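You operate a simulated robot arm through the tools that you are given. There is no shell and no other tool. Be economical: measure what you need, move in short steps, check, and stop when the job is done.

You are at the controls of a simulated robot arm. One attempt, no reset.

## Task
Shut and latch the main valve, vent to zero, open the drain.
Fine: let the air out by the vent button before the drain opens.

The check looks at the end state, three seconds after you hand in, the way a careful person would. Anything else that was tipped, shoved, dropped, spilled or broken makes it a failure.

## Robot
A 7-joint arm with a two-finger parallel gripper, fixed in place. Base frame: the origin is at the foot of the arm, x ahead of it, y to its left, z up. Lengths are in m, angles in degrees, forces in N, time in s.
With the tool pointing down near the work surface it reaches from about 0.28 to 0.68 m from the base axis. Its first joint turns from -66.0 to 66.0 degrees. Payload 1.57 kg.
The TCP is the grasp point between the finger pads, 0.03 m short of the fingertips. In the tool frame z runs along the fingers and y along their closing line. Largest opening 0.11 m; finger width 0.024, thickness 0.012; the body of the gripper, 0.048 by 0.112 m, starts 0.078 m behind the TCP.
Orientation is told as [roll, pitch, yaw] about the base's x, y, z axes, in that order, counted from this pose: with the fingers straight down and closing along the base's y, the tool's x points along the base's -x, its y along +y and its z along -z.

## Interface
- The arm moves only by the tool play_rows. Its arguments are lists of equal length, an entry for each row: "delta_pos": the shift along the tool's x, y, z in m, a list of three; "turn": the turn, a rotation vector about the tool's x, y, z in degrees, a list of three; "fingers": the gripper command, from -1 (fully open) to 1 (shut), values between in proportion. In form: {"delta_pos": [[x, y, z], ...], "turn": [[wx, wy, wz], ...], "fingers": [fingers, ...]}. A call has 1 to 8 rows; each row shifts and turns the commanded pose from where the row before left it, along the tool's axes as they then stand. A row lasts 0.2 s, in which the tool goes at most 0.05 m and 8.6 degrees; a call with a longer step from one row to the next is refused whole, and so is a gripper value outside its range. Where a pose cannot be reached the arm comes as near as it can. A force on the tool above 40 N (or 10 N above the force at the start of the call, whichever is more), or a blocked arm, ends the call early, and 0.2 s more pass. Each finger travels about 0.108 m/s and halts on what it meets, pressing with about 38 N; the grip force reading is that of the motor and also rises with nothing between the fingers. The clock runs only during rows and for 0.2 s after the last one: add rows that do not move to give the fingers time. It gives the time, the measured TCP pose, the force on the tool (base axes), the opening and the grip force at its end, in the units of the frame above (readings bear some noise).
- Cameras (640 x 400 px; columns grow to the right, rows downward): "scene" is fixed at [0.1645, -0.3902, 1.4061]; the picture's right is [0.79, -0.62, 0.00], its down [-0.33, -0.42, -0.84] and it looks along [0.52, 0.67, -0.54] (base axes); focal length 272 px, centre (320, 200). "wrist" rides on the gripper at [-0.036, 0, -0.08] in the tool frame; the picture's right is [0.00, -1.00, 0.00], its down [0.97, 0.00, -0.24] and it looks along [0.24, 0.00, 0.97] (tool axes); focal length 218 px, centre (320, 200). There is no depth. A picture from a camera that has moved, and an enlarged one, comes with that camera's place and axes in the base frame and with its lens.
- camera(camera): a new picture of that camera. The clock stands still meanwhile.
- zoom(camera, box): a new picture of the part [left, top, right, bottom] of that camera's present view, enlarged. The clock stands still meanwhile.
- sign_off(): hands the job in; it is judged then, once.

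Work in short steps. Places have to be worked out from the pictures, the camera data and where the tool is seen: move nearer, look again, correct. Check each grasp and each placing, and mend what went wrong. You have 120 turns and 68 pictures in all, those below and enlarged ones among them. Open the gripper and draw the arm clear of the work before you hand the job in, unless the task says otherwise; then end with one line.

The tools are called after "Request:" by a JSON object that holds its "op" and its "data". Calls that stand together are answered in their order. play_rows: Moves the arm, as the interface text tells. Its arguments: {"type":"object","properties":{"delta_pos":{"type":"array","items":{"type":"array","items":{"type":"number"}}},"turn":{"type":"array","items":{"type":"array","items":{"type":"number"}}},"fingers":{"type":"array","items":{"type":"number"}}},"required":["delta_pos","turn","fingers"]} The other tools are called the same way: camera (camera) takes a picture; zoom (camera, box) takes an enlarged picture of a part of a camera's view; sign_off () hands the job in.

At the start:

```text
t: 0.0
tool_pos: [0.3589, -0.1013, 1.2777]
tool_rot: [0.0, 0.0, 0.0]
ft_force: [0.3, -0.2, 0.1]
gripper_width: 0.11
grasp_force: 0.0
```

scene: 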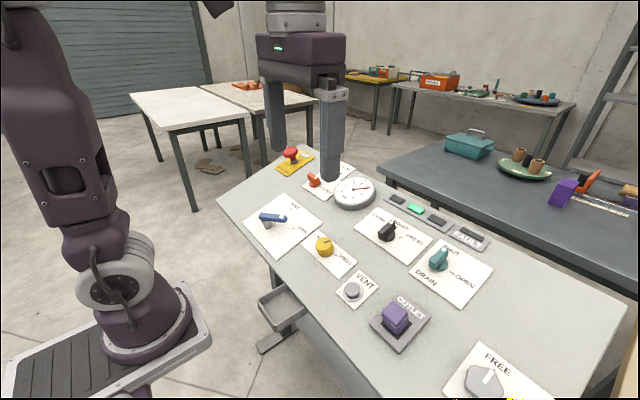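
wrist: 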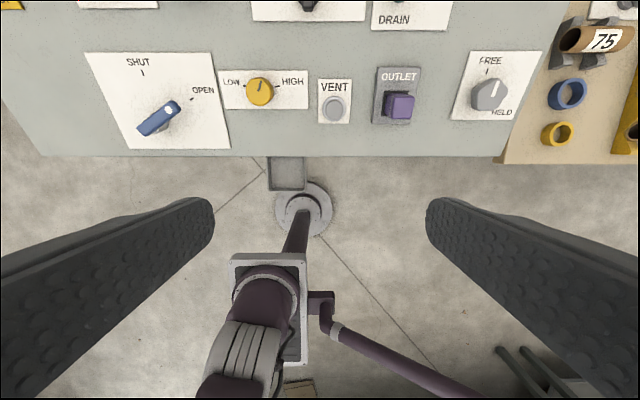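

I start by looking closely at the panel to read labels and state.

Request:
{"op": "zoom", "data": {"camera": "scene", "box": [220, 140, 380, 240]}}

Request:
{"op": "zoom", "data": {"camera": "scene", "box": [340, 180, 500, 280]}}

Request:
{"op": "zoom", "data": {"camera": "wrist", "box": [80, 0, 560, 160]}}

```text
4.00 times, centred on (300, 190) of scene
camera zoom: at [0.1645, -0.3902, 1.4061], right [0.79, -0.62, 0.0], down [-0.33, -0.42, -0.84], along [0.52, 0.67, -0.54], focal length 1090 px, centre (400, 240)
```

zoom: 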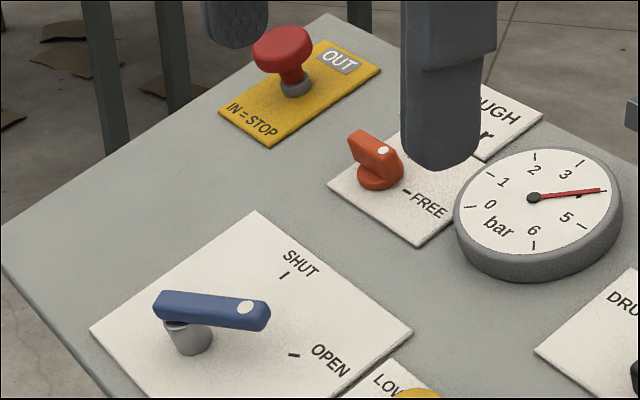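

```text
4.00 times, centred on (420, 230) of scene
camera zoom: at [0.1645, -0.3902, 1.4061], right [0.79, -0.62, 0.0], down [-0.33, -0.42, -0.84], along [0.52, 0.67, -0.54], focal length 1090 px, centre (-80, 80)
```

zoom: 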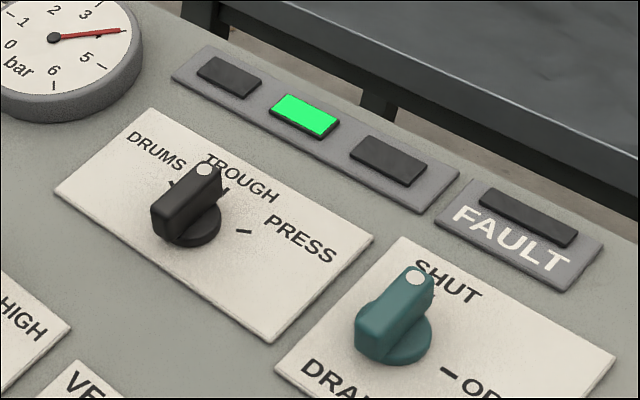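

```text
1.33 times, centred on (320, 80) of wrist
camera zoom: at [0.3939, -0.1011, 1.3579], right [0.0, -1.0, 0.0], down [-0.97, 0.0, 0.24], along [-0.24, 0.0, -0.97], focal length 291 px, centre (320, 360)
```

zoom: 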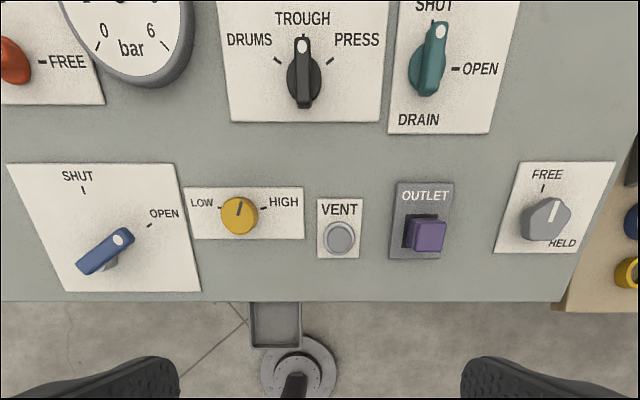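

I need a full view of the panel, particularly the orange knob; I move the arm forward over the panel at height.

Request:
{"op": "play_rows", "data": {"delta_pos": [[-0.04, 0, -0.01], [-0.04, 0, -0.01], [-0.04, 0, -0.01], [-0.03, 0.0, -0.01]], "turn": [[0, 0, 0], [0, 0, 0], [0, 0, 0], [0, 0, 0]], "fingers": [-1, -1, -1, -1]}}

Request:
{"op": "camera", "data": {"camera": "wrist"}}

Request:
{"op": "camera", "data": {"camera": "scene"}}

```text
t: 1.0
tool_pos: [0.4821, -0.0998, 1.2998]
tool_rot: [0.0, 0.0, 0.1]
ft_force: [0.0, -0.2, 0.1]
gripper_width: 0.11
grasp_force: 0.0
out of reach, approached as far as the arm can: row 4
```

```text
62 pictures are left
camera wrist: at [0.5187, -0.0982, 1.3802], right [0.0, -1.0, 0.0], down [-0.97, 0.0, 0.24], along [-0.24, 0.0, -0.97], focal length 218 px, centre (320, 200)
```

wrist: 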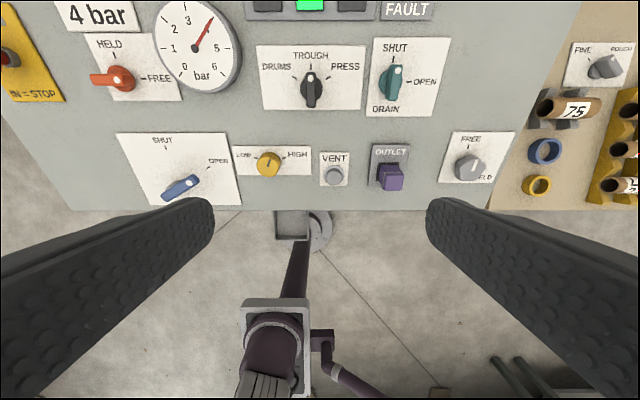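

```text
61 pictures are left
```

scene: 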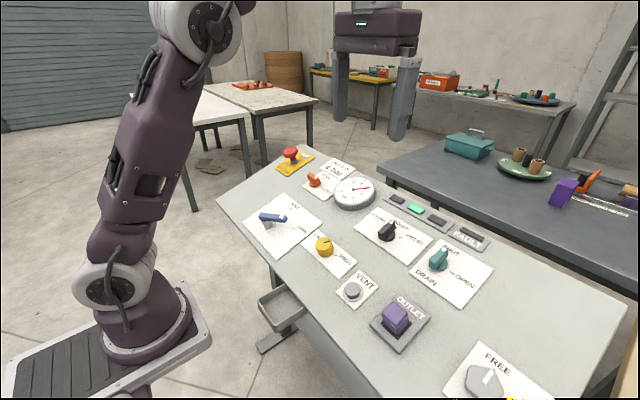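

Request:
{"op": "zoom", "data": {"camera": "wrist", "box": [0, 0, 260, 210]}}

Request:
{"op": "zoom", "data": {"camera": "wrist", "box": [240, 0, 540, 210]}}

Request:
{"op": "zoom", "data": {"camera": "scene", "box": [220, 140, 380, 240]}}

```text
1.90 times, centred on (130, 105) of wrist
camera zoom: at [0.5187, -0.0982, 1.3802], right [0.0, -1.0, 0.0], down [-0.97, 0.0, 0.24], along [-0.24, 0.0, -0.97], focal length 416 px, centre (682, 381)
```

zoom: 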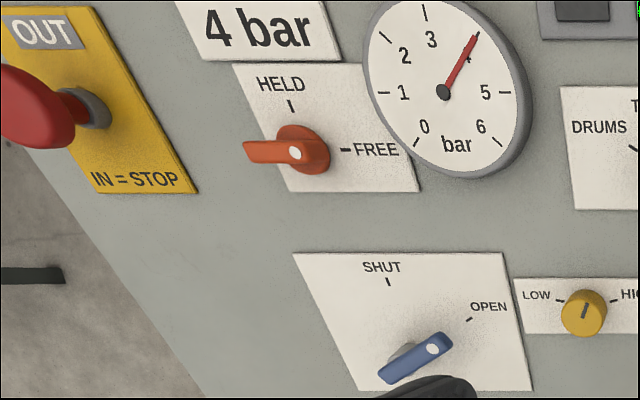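

```text
1.90 times, centred on (390, 105) of wrist
camera zoom: at [0.5187, -0.0982, 1.3802], right [0.0, -1.0, 0.0], down [-0.97, 0.0, 0.24], along [-0.24, 0.0, -0.97], focal length 416 px, centre (187, 381)
```

zoom: 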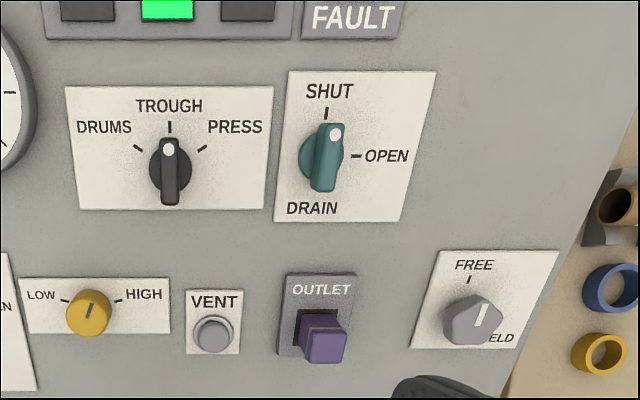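

```text
4.00 times, centred on (300, 190) of scene
camera zoom: at [0.1645, -0.3902, 1.4061], right [0.79, -0.62, 0.0], down [-0.33, -0.42, -0.84], along [0.52, 0.67, -0.54], focal length 1090 px, centre (400, 240)
```

zoom: 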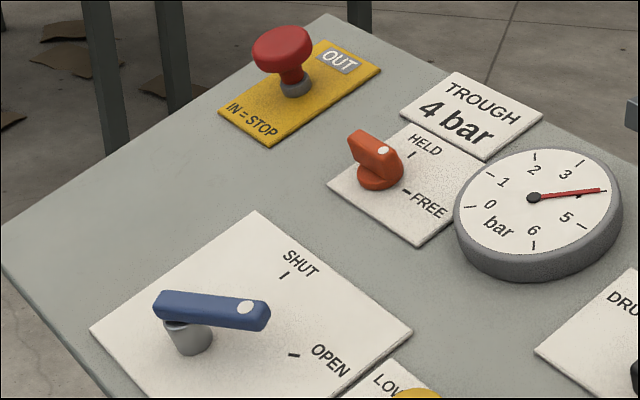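

The gauge reads 4 bar, with two candidate latches: orange FREE/HELD and grey FREE/HELD. I'll look closer at the grey one to tell what it serves.

Request:
{"op": "play_rows", "data": {"delta_pos": [[0, -0.04, 0.02], [0, -0.04, 0.02], [0, -0.04, 0.02], [0, -0.04, 0.02], [0, -0.04, 0.02], [0, -0.03, 0.02]], "turn": [[0, 0, 0], [0, 0, 0], [0, 0, 0], [0, 0, 0], [0, 0, 0], [0, 0, 0]], "fingers": [-1, -1, -1, -1, -1, -1]}}

Request:
{"op": "camera", "data": {"camera": "wrist"}}

```text
t: 2.4
tool_pos: [0.4815, -0.3299, 1.1761]
tool_rot: [0.1, 0.0, 0.1]
ft_force: [0.1, -0.6, -0.1]
gripper_width: 0.1099
grasp_force: 0.1
```

```text
57 pictures are left
camera wrist: at [0.5179, -0.3288, 1.257], right [0.0, -1.0, 0.0], down [-0.97, 0.0, 0.24], along [-0.24, 0.0, -0.97], focal length 218 px, centre (320, 200)
```

wrist: 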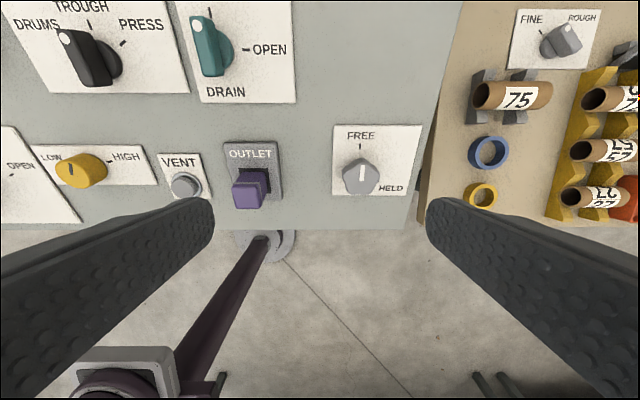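

The grey knob is already at FREE, far off next to the outlet; the orange one sits by the blue main valve and gauge. Next I move above the blue lever for a close view.

Request:
{"op": "play_rows", "data": {"delta_pos": [[0, 0.048, -0.01], [0, 0.048, -0.01], [0, 0.048, 0], [0, 0.048, 0], [0, 0.048, 0], [0, 0.048, 0], [0, 0.048, 0], [0, 0.048, 0]], "turn": [[0, 0, 0], [0, 0, 0], [0, 0, 0], [0, 0, 0], [0, 0, 0], [0, 0, 0], [0, 0, 0], [0, 0, 0]], "fingers": [-1, -1, -1, -1, -1, -1, -1, -1]}}

Request:
{"op": "play_rows", "data": {"delta_pos": [[0, 0.048, 0], [0.01, 0.04, 0.02], [0.01, 0.0, 0.02], [0.01, 0, 0.01]], "turn": [[0, 0, 0], [0, 0, 0], [0, 0, 0], [0, 0, 0]], "fingers": [-1, -1, -1, -1]}}

Request:
{"op": "camera", "data": {"camera": "wrist"}}

```text
t: 4.2
tool_pos: [0.4862, 0.0547, 1.1987]
tool_rot: [0.0, 0.0, 0.0]
ft_force: [0.9, -0.3, 0.5]
gripper_width: 0.1101
grasp_force: 0.1
```

```text
t: 5.2
tool_pos: [0.455, 0.1436, 1.1505]
tool_rot: [-0.1, 0.0, 0.1]
ft_force: [0.4, -0.3, 0.1]
gripper_width: 0.1101
grasp_force: 0.1
```

```text
56 pictures are left
camera wrist: at [0.4912, 0.1436, 1.2307], right [0.0, -1.0, 0.0], down [-0.97, 0.0, 0.24], along [-0.24, 0.0, -0.97], focal length 218 px, centre (320, 200)
```

wrist: 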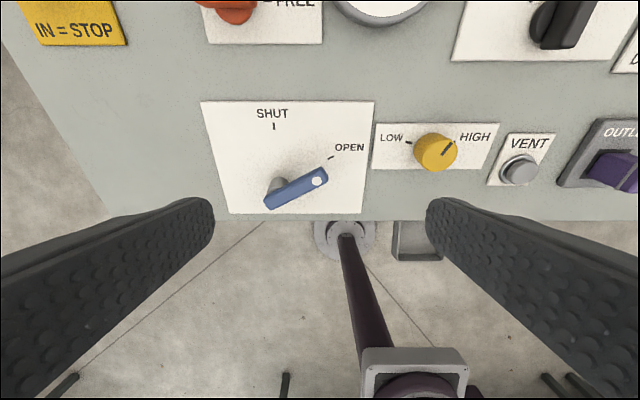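

Lever: pivot ≈ (0.43, 0.20), tip ≈ (0.46, 0.135), top z ≈ 0.972. I'll close the fingers, and go to the near side of its tip, ready to push it towards SHUT (+x).

Request:
{"op": "play_rows", "data": {"delta_pos": [[0.022, -0.008, 0.03], [0.023, -0.007, 0.03], [0, 0, 0.03], [0, 0, 0.02], [0, 0, 0]], "turn": [[0, 0, 0], [0, 0, 0], [0, 0, 0], [0, 0, 0], [0, 0, 0]], "fingers": [1, 1, 1, 1, 1]}}

Request:
{"op": "camera", "data": {"camera": "wrist"}}

Request:
{"op": "zoom", "data": {"camera": "scene", "box": [200, 140, 400, 265]}}

```text
t: 6.4
tool_pos: [0.4082, 0.1284, 1.0416]
tool_rot: [-0.1, 0.0, 0.0]
ft_force: [0.2, 0.3, -0.4]
gripper_width: 0.0
grasp_force: 20.7
```

```text
55 pictures are left
camera wrist: at [0.4442, 0.129, 1.1219], right [0.0, -1.0, 0.0], down [-0.97, 0.0, 0.24], along [-0.24, 0.0, -0.97], focal length 218 px, centre (320, 200)
```

wrist: 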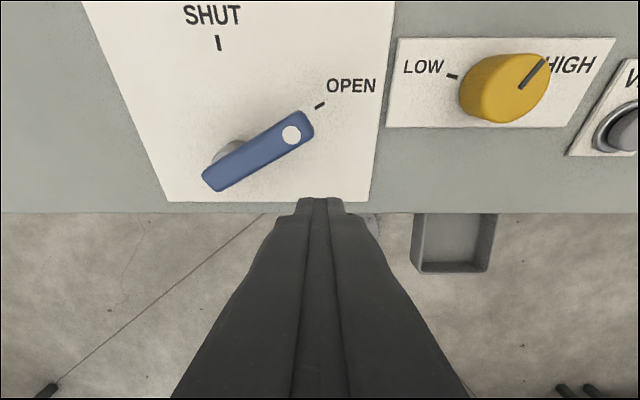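

```text
3.20 times, centred on (300, 202) of scene
camera zoom: at [0.1645, -0.3902, 1.4061], right [0.79, -0.62, 0.0], down [-0.33, -0.42, -0.84], along [0.52, 0.67, -0.54], focal length 872 px, centre (384, 192)
```

zoom: 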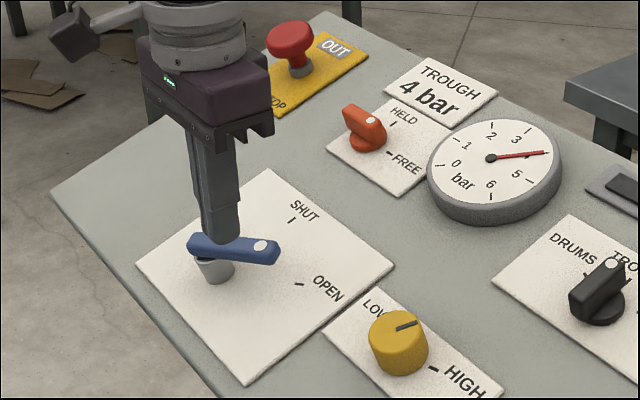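

Descend beside the bar, then push along the arc.

Request:
{"op": "play_rows", "data": {"delta_pos": [[0, 0, 0.03], [0, 0, 0.029], [0, 0, 0], [-0.02, 0.009, 0], [-0.012, 0.003, 0], [-0.01, 0.004, 0]], "turn": [[0, 0, 0], [0, 0, 0], [0, 0, 0], [0, 0, 0], [0, 0, 0], [0, 0, 0]], "fingers": [1, 1, 1, 1, 1, 1]}}

Request:
{"op": "camera", "data": {"camera": "wrist"}}

```text
t: 7.8
tool_pos: [0.4503, 0.1453, 0.9804]
tool_rot: [0.1, -0.1, 0.0]
ft_force: [-0.4, -0.3, 1.0]
gripper_width: 0.0001
grasp_force: 21.9
```

```text
53 pictures are left
camera wrist: at [0.4864, 0.1461, 1.0609], right [0.0, -1.0, 0.0], down [-0.97, 0.0, 0.24], along [-0.24, 0.0, -0.97], focal length 218 px, centre (320, 200)
```

wrist: 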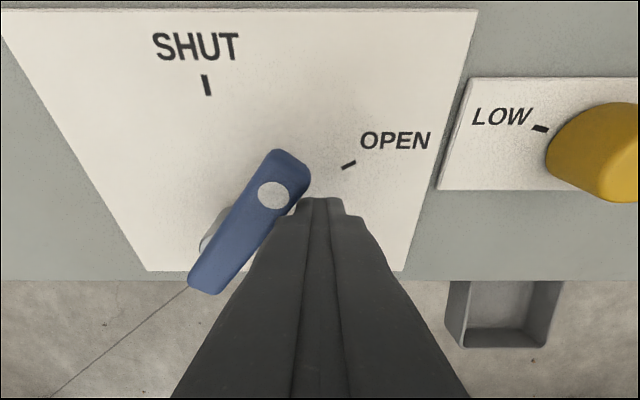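

The lever moves freely; continue the arc.

Request:
{"op": "play_rows", "data": {"delta_pos": [[-0.01, 0.006, 0], [-0.01, 0.008, 0], [-0.008, 0.009, 0], [-0.004, 0.007, 0]], "turn": [[0, 0, 0], [0, 0, 0], [0, 0, 0], [0, 0, 0]], "fingers": [1, 1, 1, 1]}}

Request:
{"op": "camera", "data": {"camera": "wrist"}}

```text
t: 8.8
tool_pos: [0.4822, 0.1745, 0.9797]
tool_rot: [-0.1, 0.0, 0.2]
ft_force: [-2.4, 0.3, 6.2]
gripper_width: 0.0
grasp_force: 20.7
```

```text
52 pictures are left
camera wrist: at [0.5176, 0.1752, 1.0615], right [0.0, -1.0, 0.0], down [-0.97, 0.0, 0.24], along [-0.24, 0.0, -0.97], focal length 218 px, centre (320, 200)
```

wrist: 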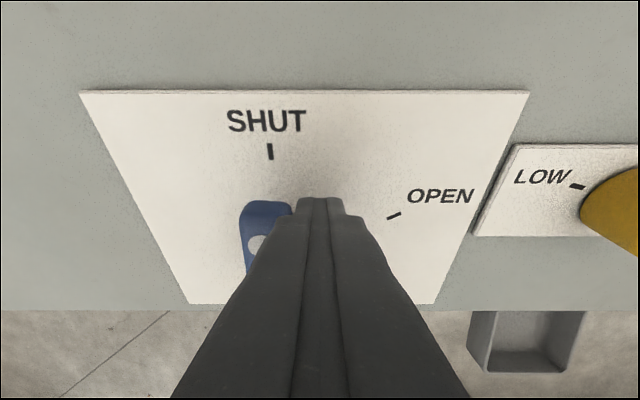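

It looks nearly aligned with SHUT; I back off and look from above, also checking the lamps and gauge.

Request:
{"op": "play_rows", "data": {"delta_pos": [[0, -0.03, -0.005], [0, 0, -0.05], [0, 0.02, -0.05], [0, 0.02, -0.03]], "turn": [[0, 0, 0], [0, 0, 0], [0, 0, 0], [0, 0, 0]], "fingers": [1, 1, 1, 1]}}

Request:
{"op": "camera", "data": {"camera": "wrist"}}

Request:
{"op": "camera", "data": {"camera": "scene"}}

```text
refused: row 3 steps farther than a row can; nothing moved
```

```text
51 pictures are left
camera wrist: at [0.5176, 0.1752, 1.0615], right [0.0, -1.0, 0.0], down [-0.97, 0.0, 0.24], along [-0.24, 0.0, -0.97], focal length 218 px, centre (320, 200)
```

wrist: 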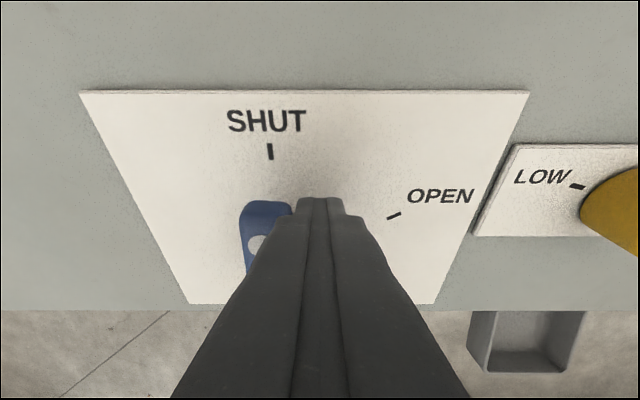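

```text
50 pictures are left
```

scene: 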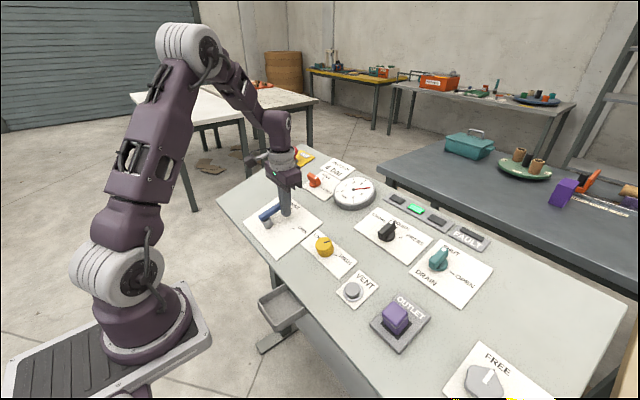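

Row too long; I retry with shorter steps, opening the fingers once clear.

Request:
{"op": "play_rows", "data": {"delta_pos": [[0, -0.03, -0.005], [0, 0, -0.045], [0, 0.02, -0.04], [0, 0.02, -0.04]], "turn": [[0, 0, 0], [0, 0, 0], [0, 0, 0], [0, 0, 0]], "fingers": [1, 1, 0, -1]}}

Request:
{"op": "camera", "data": {"camera": "wrist"}}

Request:
{"op": "zoom", "data": {"camera": "scene", "box": [220, 140, 500, 315]}}

```text
t: 9.8
tool_pos: [0.4847, 0.1829, 1.1106]
tool_rot: [0.1, 0.0, 0.0]
ft_force: [-0.2, 0.3, -0.4]
gripper_width: 0.1102
grasp_force: 0.1
```

```text
49 pictures are left
camera wrist: at [0.5201, 0.1843, 1.1909], right [0.0, -1.0, 0.0], down [-0.97, 0.0, 0.24], along [-0.24, 0.0, -0.97], focal length 218 px, centre (320, 200)
```

wrist: 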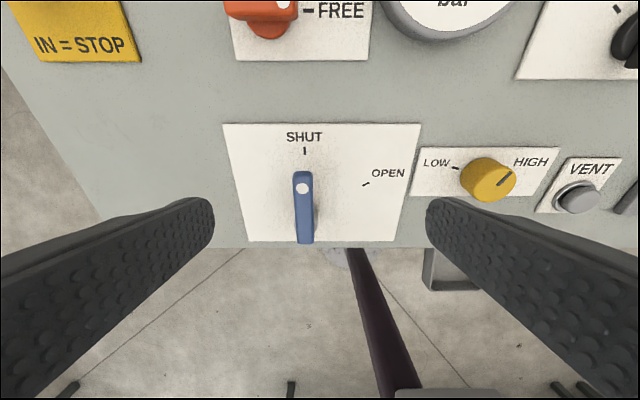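

```text
2.29 times, centred on (360, 228) of scene
camera zoom: at [0.1644, -0.3902, 1.4061], right [0.79, -0.62, 0.0], down [-0.33, -0.42, -0.84], along [0.52, 0.67, -0.54], focal length 623 px, centre (229, 137)
```

zoom: 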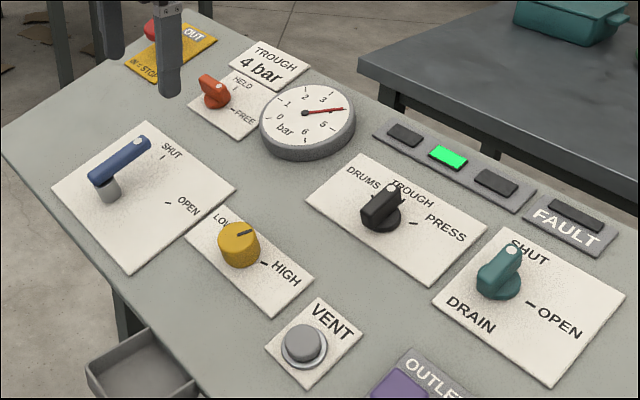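

The lever aligns with SHUT. Next I approach the orange latch to locate it.

Request:
{"op": "play_rows", "data": {"delta_pos": [[-0.035, 0.02, 0], [-0.035, 0.02, 0], [-0.03, 0.02, 0], [-0.01, 0.015, 0]], "turn": [[0, 0, 0], [0, 0, 0], [0, 0, 0], [0, 0, 0]], "fingers": [-1, -1, -1, -1]}}

Request:
{"op": "camera", "data": {"camera": "wrist"}}

Request:
{"op": "zoom", "data": {"camera": "scene", "box": [260, 130, 420, 230]}}

```text
t: 10.8
tool_pos: [0.5843, 0.2506, 1.1]
tool_rot: [-1.3, 1.8, 0.3]
ft_force: [0.0, 0.6, -0.3]
gripper_width: 0.1102
grasp_force: 0.0
out of reach, approached as far as the arm can: row 4
```

```text
47 pictures are left
camera wrist: at [0.6226, 0.2538, 1.1792], right [0.01, -1.0, 0.02], down [-0.96, 0.0, 0.27], along [-0.27, -0.02, -0.96], focal length 218 px, centre (320, 200)
```

wrist: 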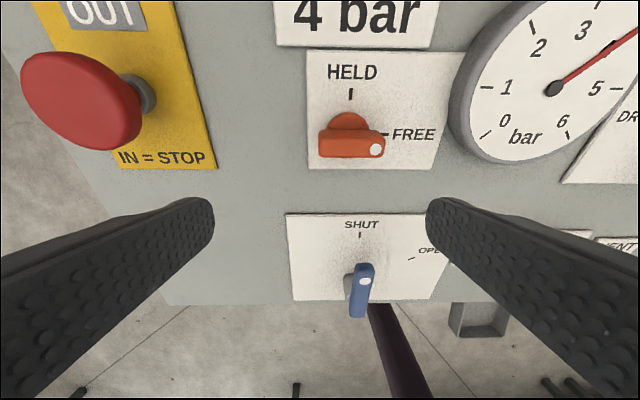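

```text
4.00 times, centred on (340, 180) of scene
camera zoom: at [0.1645, -0.3902, 1.4061], right [0.79, -0.62, 0.0], down [-0.33, -0.42, -0.84], along [0.52, 0.67, -0.54], focal length 1090 px, centre (240, 280)
```

zoom: 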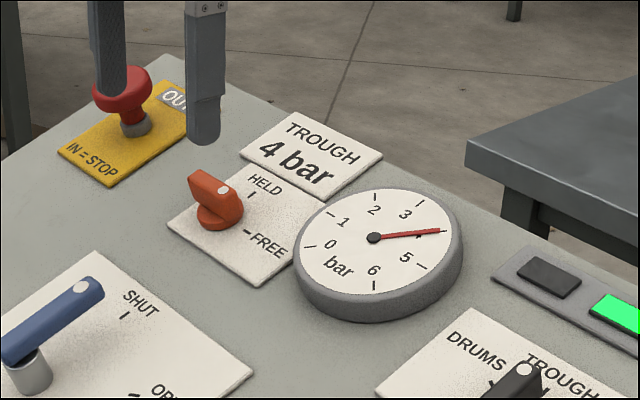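

The panel slopes up away from the arm by about 12°, and the orange knob axis is near (0.627, 0.224, plate z≈0.983). I'll tilt the fingers forward to match the panel normal and start yawing for a grasp across the bar.

Request:
{"op": "play_rows", "data": {"delta_pos": [[0.03, -0.015, -0.02], [0, -0.01, 0], [0, 0, 0], [0, 0, 0], [0, 0, 0], [0, 0, 0], [0, 0, 0], [0, 0, 0]], "turn": [[0, -6, 0], [0, -6, 0], [0, 0, 8], [0, 0, 8], [0, 0, 8], [0, 0, 8], [0, 0, 8], [0, 0, 8]], "fingers": [-0.2, -0.2, -0.2, -0.2, -0.2, -0.2, -0.2, -0.2]}}

Request:
{"op": "play_rows", "data": {"delta_pos": [[0, 0, 0], [0, 0, 0], [0, 0, 0], [0, 0, 0], [0, 0, 0]], "turn": [[0, 0, 8.4], [0, 0, 8.4], [0, 0, 8.4], [0, 0, 8.4], [0, 0, 8.4]], "fingers": [-0.2, -0.2, -0.2, -0.2, -0.2]}}

Request:
{"op": "camera", "data": {"camera": "wrist"}}

Request:
{"op": "camera", "data": {"camera": "scene"}}

```text
t: 12.6
tool_pos: [0.5632, 0.2346, 1.1315]
tool_rot: [9.1, -8.0, -48.7]
ft_force: [0.3, -1.1, 0.9]
gripper_width: 0.0662
grasp_force: 0.0
```

```text
t: 13.8
tool_pos: [0.5624, 0.2338, 1.1306]
tool_rot: [11.9, 0.0, -90.1]
ft_force: [-1.1, -0.3, 0.1]
gripper_width: 0.0661
grasp_force: 0.0
```

```text
45 pictures are left
camera wrist: at [0.5458, 0.1992, 1.2089], right [-0.98, 0.0, -0.21], down [-0.05, 0.97, 0.24], along [0.2, 0.24, -0.95], focal length 218 px, centre (320, 200)
```

wrist: 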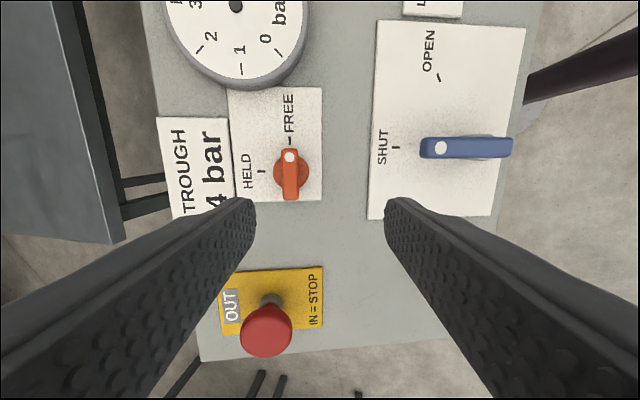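

```text
44 pictures are left
```

scene: 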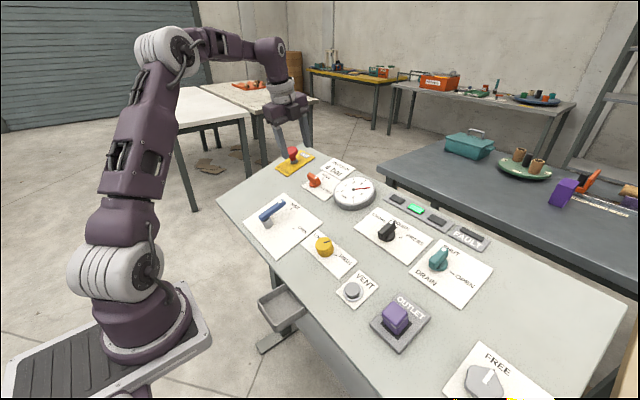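

Knob axis is confirmed near (0.618, 0.224, top 1.012). I align laterally and descend part way.

Request:
{"op": "play_rows", "data": {"delta_pos": [[-0.005, 0.016, 0.02], [-0.005, 0.015, 0.02], [0, 0, 0.025], [0, 0, 0]], "turn": [[0, 0, 0], [0, 0, 0], [0, 0, 0], [0, 0, 0]], "fingers": [-0.2, -0.2, -0.2, -0.2]}}

Request:
{"op": "camera", "data": {"camera": "wrist"}}

Request:
{"op": "zoom", "data": {"camera": "scene", "box": [260, 120, 420, 220]}}

```text
t: 14.8
tool_pos: [0.6043, 0.2228, 1.0722]
tool_rot: [12.1, -0.1, -90.0]
ft_force: [0.4, 0.3, -0.4]
gripper_width: 0.066
grasp_force: 0.1
```

```text
43 pictures are left
camera wrist: at [0.5892, 0.1883, 1.1507], right [-0.98, 0.0, -0.21], down [-0.05, 0.97, 0.23], along [0.2, 0.24, -0.95], focal length 218 px, centre (320, 200)
```

wrist: 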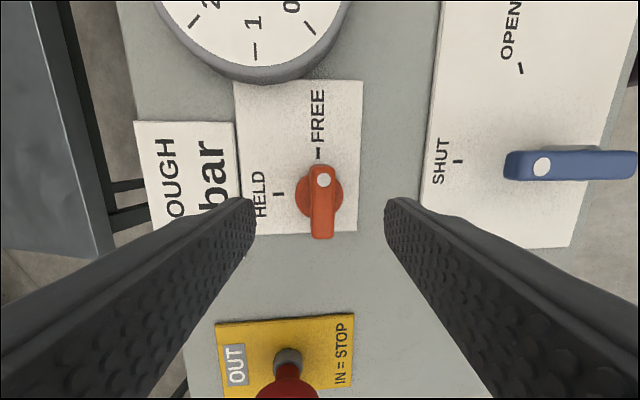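

```text
4.00 times, centred on (340, 170) of scene
camera zoom: at [0.1645, -0.3902, 1.4061], right [0.79, -0.62, 0.0], down [-0.33, -0.42, -0.84], along [0.52, 0.67, -0.54], focal length 1090 px, centre (240, 320)
```

zoom: 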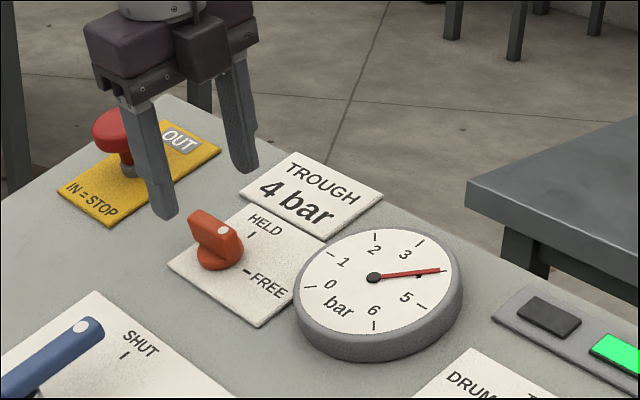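

Alignment is good (bar centre ≈ (0.617, 0.224)). I descend to straddle the bar.

Request:
{"op": "play_rows", "data": {"delta_pos": [[0.0005, 0.002, 0.025], [0.0005, 0, 0.02], [0, 0, 0]], "turn": [[0, 0, 0], [0, 0, 0], [0, 0, 0]], "fingers": [-0.2, -0.2, -0.2]}}

Request:
{"op": "camera", "data": {"camera": "wrist"}}

Request:
{"op": "zoom", "data": {"camera": "scene", "box": [260, 120, 420, 220]}}

```text
t: 15.6
tool_pos: [0.616, 0.2257, 1.0284]
tool_rot: [12.1, 0.0, -90.1]
ft_force: [-0.2, 0.2, -0.4]
gripper_width: 0.0659
grasp_force: 0.0
```

```text
41 pictures are left
camera wrist: at [0.5998, 0.1897, 1.1077], right [-0.98, 0.0, -0.21], down [-0.05, 0.97, 0.23], along [0.2, 0.24, -0.95], focal length 218 px, centre (320, 200)
```

wrist: 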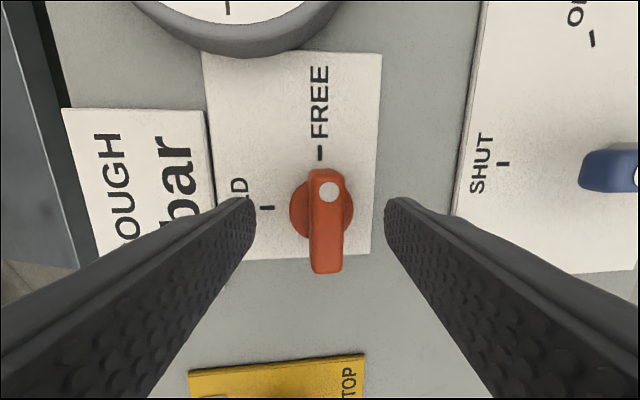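

```text
4.00 times, centred on (340, 170) of scene
camera zoom: at [0.1645, -0.3902, 1.4061], right [0.79, -0.62, 0.0], down [-0.33, -0.42, -0.84], along [0.52, 0.67, -0.54], focal length 1090 px, centre (240, 320)
```

zoom: 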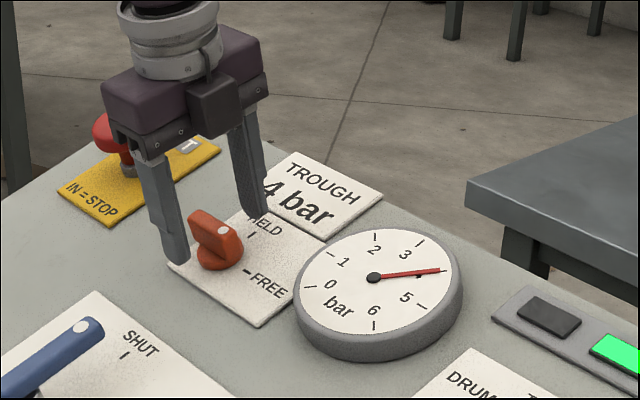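

Fingers straddle the bar. I close on it and check the force.

Request:
{"op": "play_rows", "data": {"delta_pos": [[0, 0, 0], [0, 0, 0], [0, 0, 0]], "turn": [[0, 0, 0], [0, 0, 0], [0, 0, 0]], "fingers": [0.5, 0.9, 0.9]}}

```text
t: 16.4
tool_pos: [0.6143, 0.2241, 1.0279]
tool_rot: [11.8, -0.1, -90.0]
ft_force: [-17.7, -1.9, -3.1]
gripper_width: 0.0208
grasp_force: 8.3
```

The knob is gripped at 0.021 but pushes the tool toward −x; I shift a couple of mm to centre.

Request:
{"op": "play_rows", "data": {"delta_pos": [[0, -0.003, 0], [0, 0, 0]], "turn": [[0, 0, 0], [0, 0, 0]], "fingers": [0.9, 0.9]}}

Request:
{"op": "camera", "data": {"camera": "wrist"}}

```text
t: 17.0
tool_pos: [0.6141, 0.2253, 1.0288]
tool_rot: [12.0, -0.1, -90.0]
ft_force: [-15.2, -5.8, -2.3]
gripper_width: 0.0194
grasp_force: 8.3
```

```text
39 pictures are left
camera wrist: at [0.5977, 0.1899, 1.1072], right [-0.98, 0.0, -0.21], down [-0.05, 0.97, 0.23], along [0.2, 0.24, -0.95], focal length 218 px, centre (320, 200)
```

wrist: 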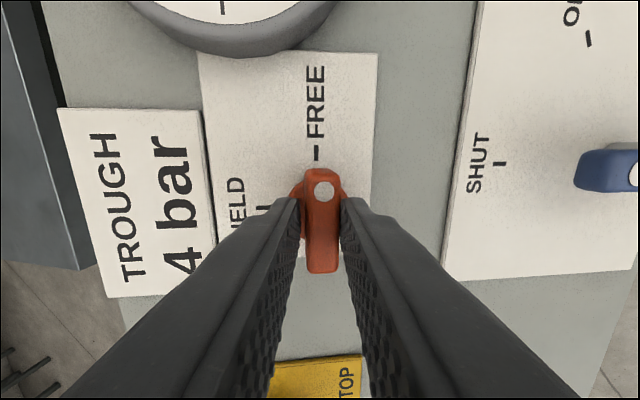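

Gripped on both sides. I shift slightly more, and begin turning toward HELD.

Request:
{"op": "play_rows", "data": {"delta_pos": [[0, -0.002, 0], [0, 0, 0], [0, 0, 0]], "turn": [[0, 0, 0], [0, 0, -6], [0, 0, -6]], "fingers": [0.9, 0.9, 0.9]}}

Request:
{"op": "camera", "data": {"camera": "wrist"}}

```text
t: 17.8
tool_pos: [0.6127, 0.2268, 1.0302]
tool_rot: [11.9, -2.4, -78.1]
ft_force: [-5.2, 2.9, -2.9]
gripper_width: 0.0174
grasp_force: 32.1
```

```text
38 pictures are left
camera wrist: at [0.604, 0.191, 1.1085], right [-0.96, -0.21, -0.21], down [-0.25, 0.95, 0.19], along [0.15, 0.24, -0.96], focal length 218 px, centre (320, 200)
```

wrist: 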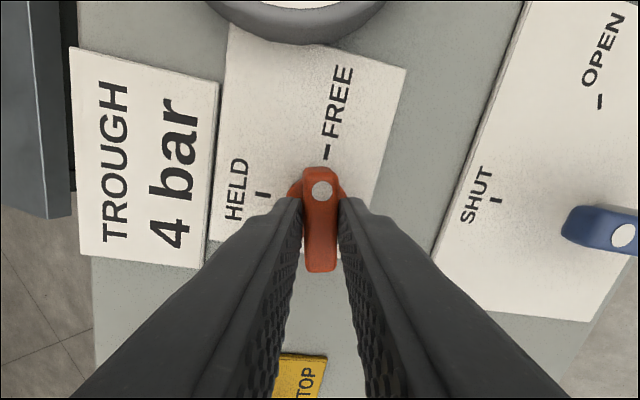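

The knob turns with the gripper; forces are low. Continue.

Request:
{"op": "play_rows", "data": {"delta_pos": [[0, 0, 0], [0, 0, 0], [0, 0, 0], [0, 0, 0], [0, 0, 0]], "turn": [[0, 0, -8], [0, 0, -8], [0, 0, -8], [0, 0, -8], [0, 0, -8]], "fingers": [0.9, 0.9, 0.9, 0.9, 0.9]}}

```text
t: 19.0
tool_pos: [0.6128, 0.2241, 1.0299]
tool_rot: [7.5, -9.5, -38.4]
ft_force: [3.2, 1.6, 0.3]
gripper_width: 0.0166
grasp_force: 32.4
```

Request:
{"op": "play_rows", "data": {"delta_pos": [[0, 0, 0], [0, 0, 0], [0, 0, 0], [0, 0, 0], [0, 0, 0]], "turn": [[0, 0, -8], [0, 0, -8], [0, 0, -8], [0, 0, -8], [0, 0, -7]], "fingers": [0.9, 0.9, 0.9, 0.9, 0.9]}}

Request:
{"op": "camera", "data": {"camera": "wrist"}}

```text
t: 20.2
tool_pos: [0.6136, 0.2254, 1.0297]
tool_rot: [-0.3, -12.1, 1.1]
ft_force: [7.5, 2.6, 2.0]
gripper_width: 0.0161
grasp_force: 31.7
```

```text
37 pictures are left
camera wrist: at [0.6319, 0.2267, 1.1152], right [0.02, -1.0, 0.0], down [-1.0, -0.02, 0.03], along [-0.03, 0.0, -1.0], focal length 218 px, centre (320, 200)
```

wrist: 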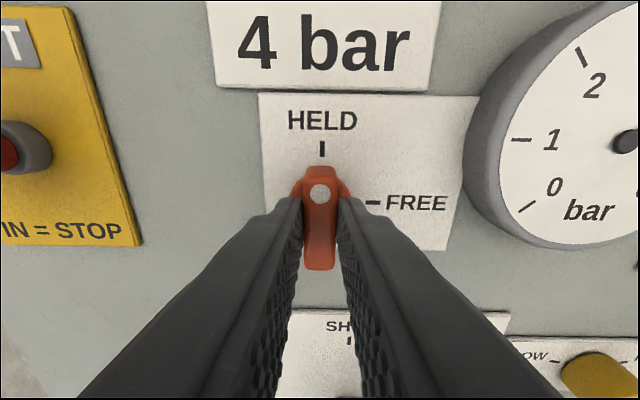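

Knob is at HELD. Release, retreat along the tool axis, and check.

Request:
{"op": "play_rows", "data": {"delta_pos": [[0, 0, 0], [0, 0, 0], [0, 0, -0.03], [0, 0, -0.04], [0.02, 0, -0.03]], "turn": [[0, 0, 0], [0, 0, 0], [0, 0, 0], [0, 0, 0], [0, 0, 0]], "fingers": [0.3, 0.2, 0.2, 0.2, 0.2]}}

Request:
{"op": "zoom", "data": {"camera": "scene", "box": [240, 140, 520, 315]}}

Request:
{"op": "camera", "data": {"camera": "wrist"}}

```text
t: 21.4
tool_pos: [0.572, 0.2205, 1.1212]
tool_rot: [-0.2, -12.0, 1.1]
ft_force: [0.6, -0.4, 0.2]
gripper_width: 0.0438
grasp_force: 0.0
```

```text
2.29 times, centred on (380, 228) of scene
camera zoom: at [0.1645, -0.3902, 1.4061], right [0.79, -0.62, 0.0], down [-0.33, -0.42, -0.84], along [0.52, 0.67, -0.54], focal length 623 px, centre (183, 137)
```

zoom: 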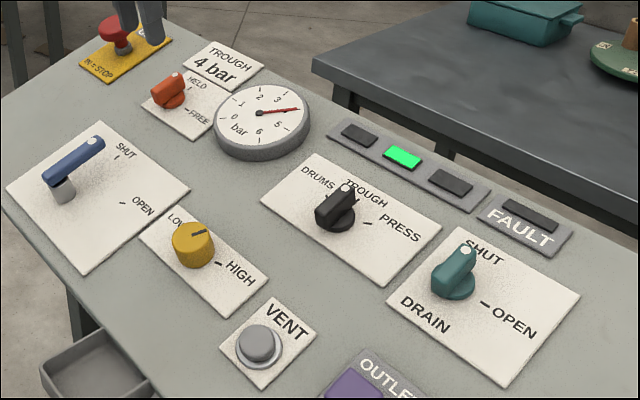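

```text
35 pictures are left
camera wrist: at [0.5915, 0.2228, 1.2075], right [0.02, -1.0, 0.0], down [-1.0, -0.02, 0.03], along [-0.03, 0.0, -1.0], focal length 218 px, centre (320, 200)
```

wrist: 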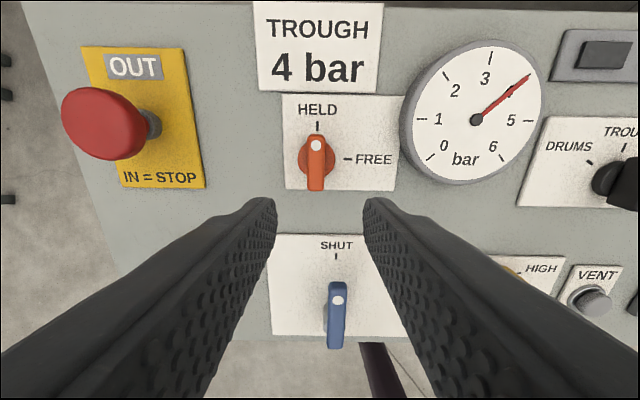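

Orange is at HELD, lever at SHUT, gauge still at 4 bar. Now I move over towards the VENT button with fingers closed.

Request:
{"op": "play_rows", "data": {"delta_pos": [[0.019, -0.043, 0], [0.019, -0.043, 0], [0.019, -0.043, 0], [0.019, -0.043, 0], [0.019, -0.043, 0], [0.019, -0.043, 0], [0.019, -0.043, 0], [0.019, -0.043, 0]], "turn": [[0, 0, 0], [0, 0, 0.5], [0, -2, 0.5], [0, -2, 0], [0, -2, 0], [0, 0, 0], [0, 0, 0], [0, 0, 0]], "fingers": [1, 1, 1, 1, 1, 1, 1, 1]}}

Request:
{"op": "camera", "data": {"camera": "wrist"}}

Request:
{"op": "camera", "data": {"camera": "scene"}}

```text
t: 23.2
tool_pos: [0.4265, -0.1173, 1.0844]
tool_rot: [0.0, -18.0, 0.0]
ft_force: [-0.1, 0.3, 0.3]
gripper_width: 0.0
grasp_force: 20.9
```

```text
34 pictures are left
camera wrist: at [0.4359, -0.1168, 1.1711], right [0.0, -1.0, 0.0], down [-1.0, 0.0, -0.07], along [0.07, 0.0, -1.0], focal length 218 px, centre (320, 200)
```

wrist: 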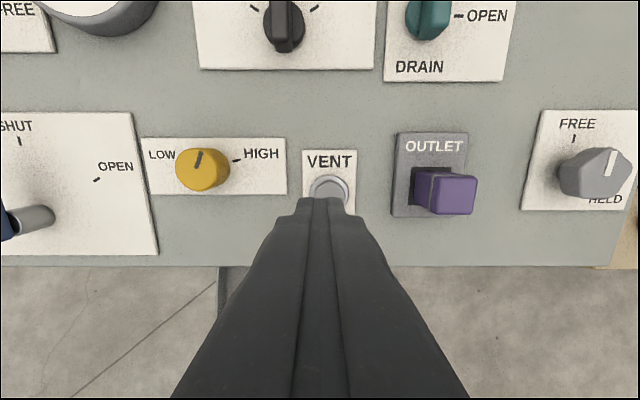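

```text
33 pictures are left
```

scene: 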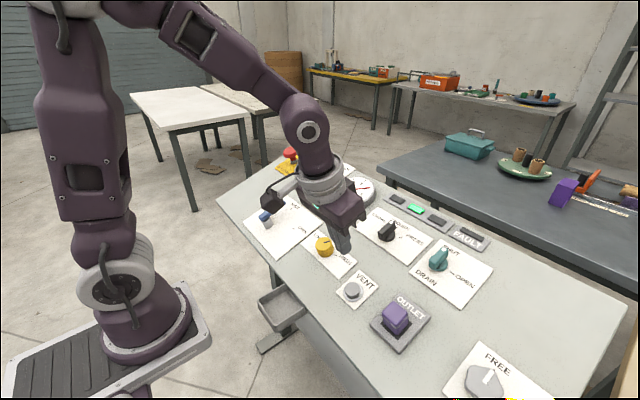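

Button centre ≈ (0.460, −0.127, 0.935). Align and approach, stopping short.

Request:
{"op": "play_rows", "data": {"delta_pos": [[0.007, -0.005, 0.03], [0.007, -0.005, 0.03], [0, 0, 0.03], [0, 0, 0]], "turn": [[0, 0, 0], [0, 0, 0], [0, 0, 0], [0, 0, 0]], "fingers": [1, 1, 1, 1]}}

Request:
{"op": "camera", "data": {"camera": "wrist"}}

Request:
{"op": "zoom", "data": {"camera": "scene", "box": [260, 160, 460, 320]}}

```text
t: 24.2
tool_pos: [0.4407, -0.1287, 0.9913]
tool_rot: [0.0, -18.0, -0.1]
ft_force: [-0.3, 0.2, 0.6]
gripper_width: 0.0002
grasp_force: 21.4
```

```text
32 pictures are left
camera wrist: at [0.4507, -0.1275, 1.0802], right [0.0, -1.0, 0.0], down [-1.0, 0.0, -0.07], along [0.07, 0.0, -1.0], focal length 218 px, centre (320, 200)
```

wrist: 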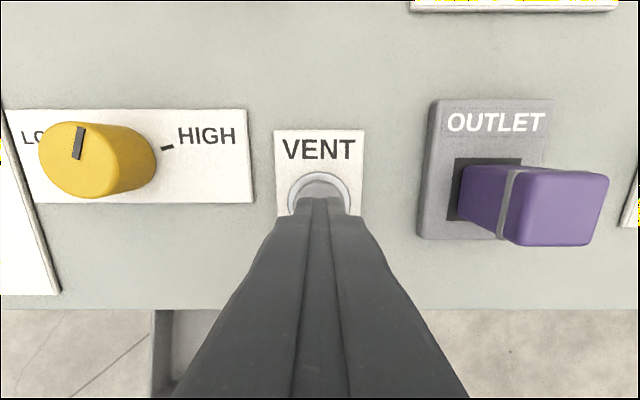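

```text
2.50 times, centred on (360, 240) of scene
camera zoom: at [0.1645, -0.3902, 1.4061], right [0.79, -0.62, 0.0], down [-0.33, -0.42, -0.84], along [0.52, 0.67, -0.54], focal length 681 px, centre (220, 100)
```

zoom: 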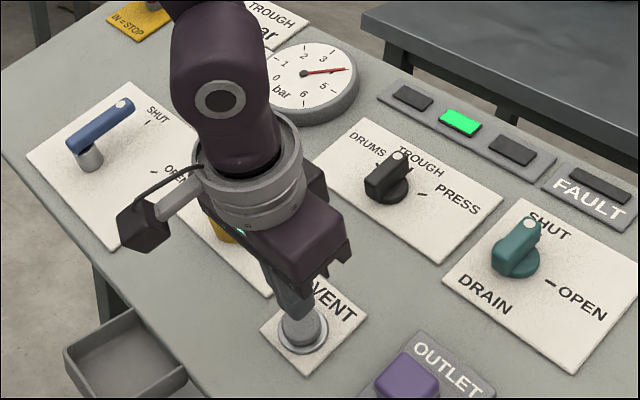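

Well centred on the button, and the gauge needle stays visible. I press gently along the tool axis.

Request:
{"op": "play_rows", "data": {"delta_pos": [[0, 0, 0.01], [0, 0, 0.008], [0, 0, 0.006], [0, 0, 0.004], [0, 0, 0]], "turn": [[0, 0, 0], [0, 0, 0], [0, 0, 0], [0, 0, 0], [0, 0, 0]], "fingers": [1, 1, 1, 1, 1]}}

Request:
{"op": "zoom", "data": {"camera": "scene", "box": [260, 160, 460, 320]}}

```text
t: 25.4
tool_pos: [0.4502, -0.1303, 0.9672]
tool_rot: [0.1, -18.1, 0.2]
ft_force: [-2.3, 1.6, 15.7]
gripper_width: 0.0
grasp_force: 21.0
```

```text
2.50 times, centred on (360, 240) of scene
camera zoom: at [0.1642, -0.3901, 1.4062], right [0.79, -0.62, 0.0], down [-0.33, -0.42, -0.84], along [0.52, 0.67, -0.54], focal length 681 px, centre (220, 100)
```

zoom: 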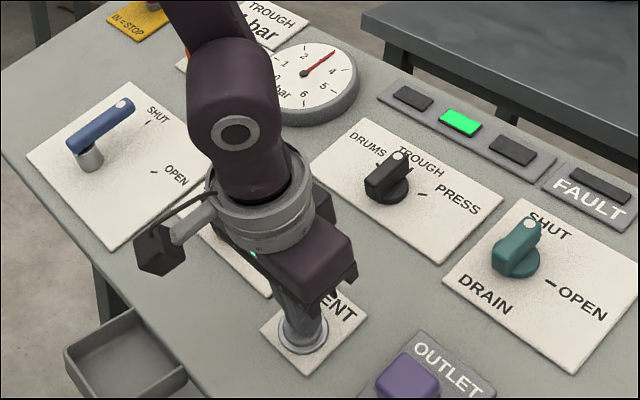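

The needle is falling (≈3 bar) while the button is held. I keep holding.

Request:
{"op": "play_rows", "data": {"delta_pos": [[0, 0, 0], [0, 0, 0], [0, 0, 0], [0, 0, 0], [0, 0, 0], [0, 0, 0], [0, 0, 0], [0, 0, 0]], "turn": [[0, 0, 0], [0, 0, 0], [0, 0, 0], [0, 0, 0], [0, 0, 0], [0, 0, 0], [0, 0, 0], [0, 0, 0]], "fingers": [1, 1, 1, 1, 1, 1, 1, 1]}}

Request:
{"op": "play_rows", "data": {"delta_pos": [[0, 0, 0], [0, 0, 0], [0, 0, 0], [0, 0, 0], [0, 0, 0], [0, 0, 0], [0, 0, 0], [0, 0, 0]], "turn": [[0, 0, 0], [0, 0, 0], [0, 0, 0], [0, 0, 0], [0, 0, 0], [0, 0, 0], [0, 0, 0], [0, 0, 0]], "fingers": [1, 1, 1, 1, 1, 1, 1, 1]}}

Request:
{"op": "zoom", "data": {"camera": "scene", "box": [260, 160, 460, 320]}}

```text
t: 27.2
tool_pos: [0.4506, -0.1288, 0.9665]
tool_rot: [0.1, -17.9, -0.1]
ft_force: [0.3, -0.4, 17.4]
gripper_width: 0.0
grasp_force: 21.8
```

```text
t: 29.0
tool_pos: [0.4508, -0.1301, 0.967]
tool_rot: [0.0, -17.9, 0.1]
ft_force: [-3.0, -1.2, 16.7]
gripper_width: 0.0
grasp_force: 21.6
```

```text
2.50 times, centred on (360, 240) of scene
camera zoom: at [0.1642, -0.3902, 1.4062], right [0.79, -0.62, 0.0], down [-0.33, -0.42, -0.84], along [0.52, 0.67, -0.54], focal length 681 px, centre (220, 100)
```

zoom: 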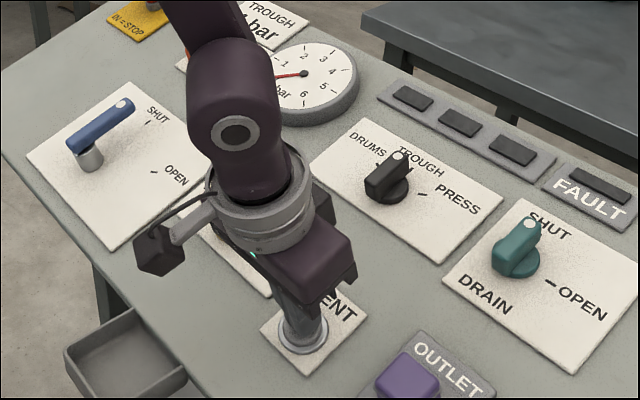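

Needle is near 0–0.5 and the green lamp has gone out. Hold further to be sure.

Request:
{"op": "play_rows", "data": {"delta_pos": [[0, 0, 0], [0, 0, 0], [0, 0, 0], [0, 0, 0], [0, 0, 0], [0, 0, 0], [0, 0, 0], [0, 0, 0]], "turn": [[0, 0, 0], [0, 0, 0], [0, 0, 0], [0, 0, 0], [0, 0, 0], [0, 0, 0], [0, 0, 0], [0, 0, 0]], "fingers": [1, 1, 1, 1, 1, 1, 1, 1]}}

Request:
{"op": "play_rows", "data": {"delta_pos": [[0, 0, 0], [0, 0, 0], [0, 0, 0], [0, 0, 0], [0, 0, 0], [0, 0, 0], [0, 0, 0], [0, 0, 0]], "turn": [[0, 0, 0], [0, 0, 0], [0, 0, 0], [0, 0, 0], [0, 0, 0], [0, 0, 0], [0, 0, 0], [0, 0, 0]], "fingers": [1, 1, 1, 1, 1, 1, 1, 1]}}

Request:
{"op": "play_rows", "data": {"delta_pos": [[0, 0, -0.03], [0, 0, -0.04], [0, 0, -0.04], [0, 0, -0.02]], "turn": [[0, 0, 0], [0, 0, 0], [0, 0, 0], [0, 0, 0]], "fingers": [1, 1, 1, 1]}}

Request:
{"op": "zoom", "data": {"camera": "scene", "box": [300, 150, 420, 230]}}

Request:
{"op": "camera", "data": {"camera": "wrist"}}

```text
t: 30.8
tool_pos: [0.4509, -0.1288, 0.9662]
tool_rot: [0.1, -18.0, -0.1]
ft_force: [-5.1, -2.0, 15.1]
gripper_width: 0.0
grasp_force: 21.2
```

```text
t: 32.6
tool_pos: [0.4495, -0.1298, 0.9663]
tool_rot: [-0.1, -18.0, 0.1]
ft_force: [-5.8, 0.3, 14.7]
gripper_width: 0.0
grasp_force: 21.2
```

```text
t: 33.6
tool_pos: [0.4131, -0.1307, 1.0909]
tool_rot: [0.0, -18.0, 0.1]
ft_force: [0.3, -0.2, -0.7]
gripper_width: 0.0
grasp_force: 21.2
```

```text
5.00 times, centred on (360, 190) of scene
camera zoom: at [0.1645, -0.3902, 1.4061], right [0.79, -0.62, 0.0], down [-0.33, -0.42, -0.84], along [0.52, 0.67, -0.54], focal length 1362 px, centre (120, 250)
```

zoom: 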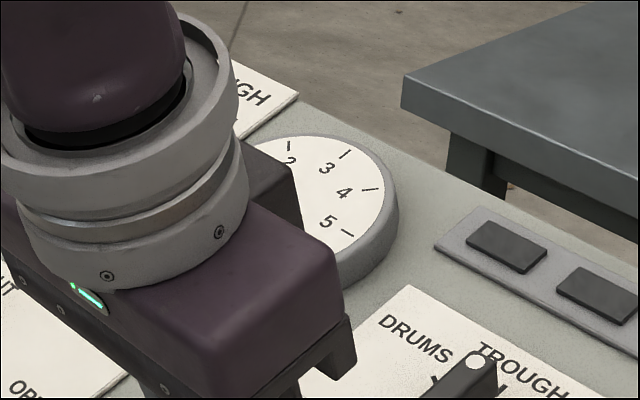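

```text
27 pictures are left
camera wrist: at [0.4223, -0.1299, 1.1784], right [0.0, -1.0, 0.0], down [-1.0, 0.0, -0.07], along [0.07, 0.0, -1.0], focal length 218 px, centre (320, 200)
```

wrist: 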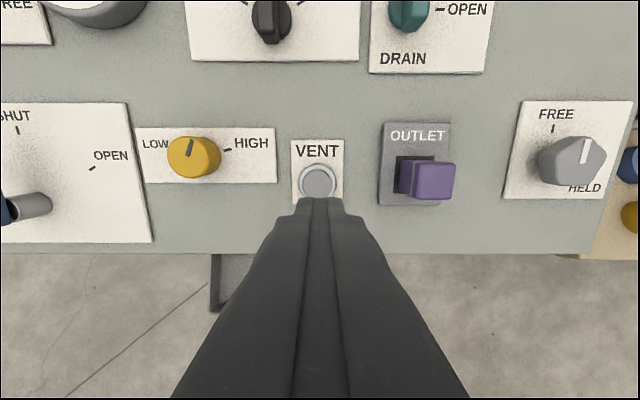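

Next I move toward the drain knob, which uncovers the gauge for checking zero.

Request:
{"op": "play_rows", "data": {"delta_pos": [[-0.037, -0.02, 0.003], [-0.037, -0.02, 0.003], [-0.037, -0.02, 0.003], [-0.037, -0.02, 0.004], [0, 0, 0]], "turn": [[0, 0, 0], [0, 0, 0], [0, 0, 0], [0, 0, 0], [0, 0, 0]], "fingers": [-0.2, -0.2, -0.2, -0.2, -0.2]}}

Request:
{"op": "zoom", "data": {"camera": "scene", "box": [280, 140, 520, 290]}}

Request:
{"op": "camera", "data": {"camera": "wrist"}}

```text
t: 34.8
tool_pos: [0.5589, -0.2089, 1.1248]
tool_rot: [0.0, -18.0, -0.1]
ft_force: [0.1, 0.1, -0.4]
gripper_width: 0.0661
grasp_force: 0.0
```

```text
2.67 times, centred on (400, 215) of scene
camera zoom: at [0.1645, -0.3902, 1.4061], right [0.79, -0.62, 0.0], down [-0.33, -0.42, -0.84], along [0.52, 0.67, -0.54], focal length 726 px, centre (107, 160)
```

zoom: 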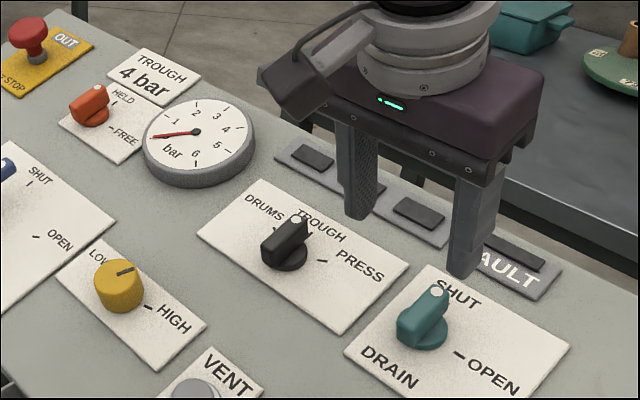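

```text
25 pictures are left
camera wrist: at [0.568, -0.2086, 1.2121], right [0.0, -1.0, 0.0], down [-1.0, 0.0, -0.07], along [0.07, 0.0, -1.0], focal length 218 px, centre (320, 200)
```

wrist: 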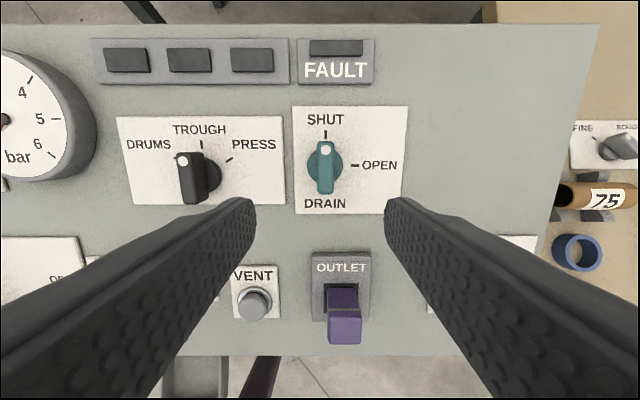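

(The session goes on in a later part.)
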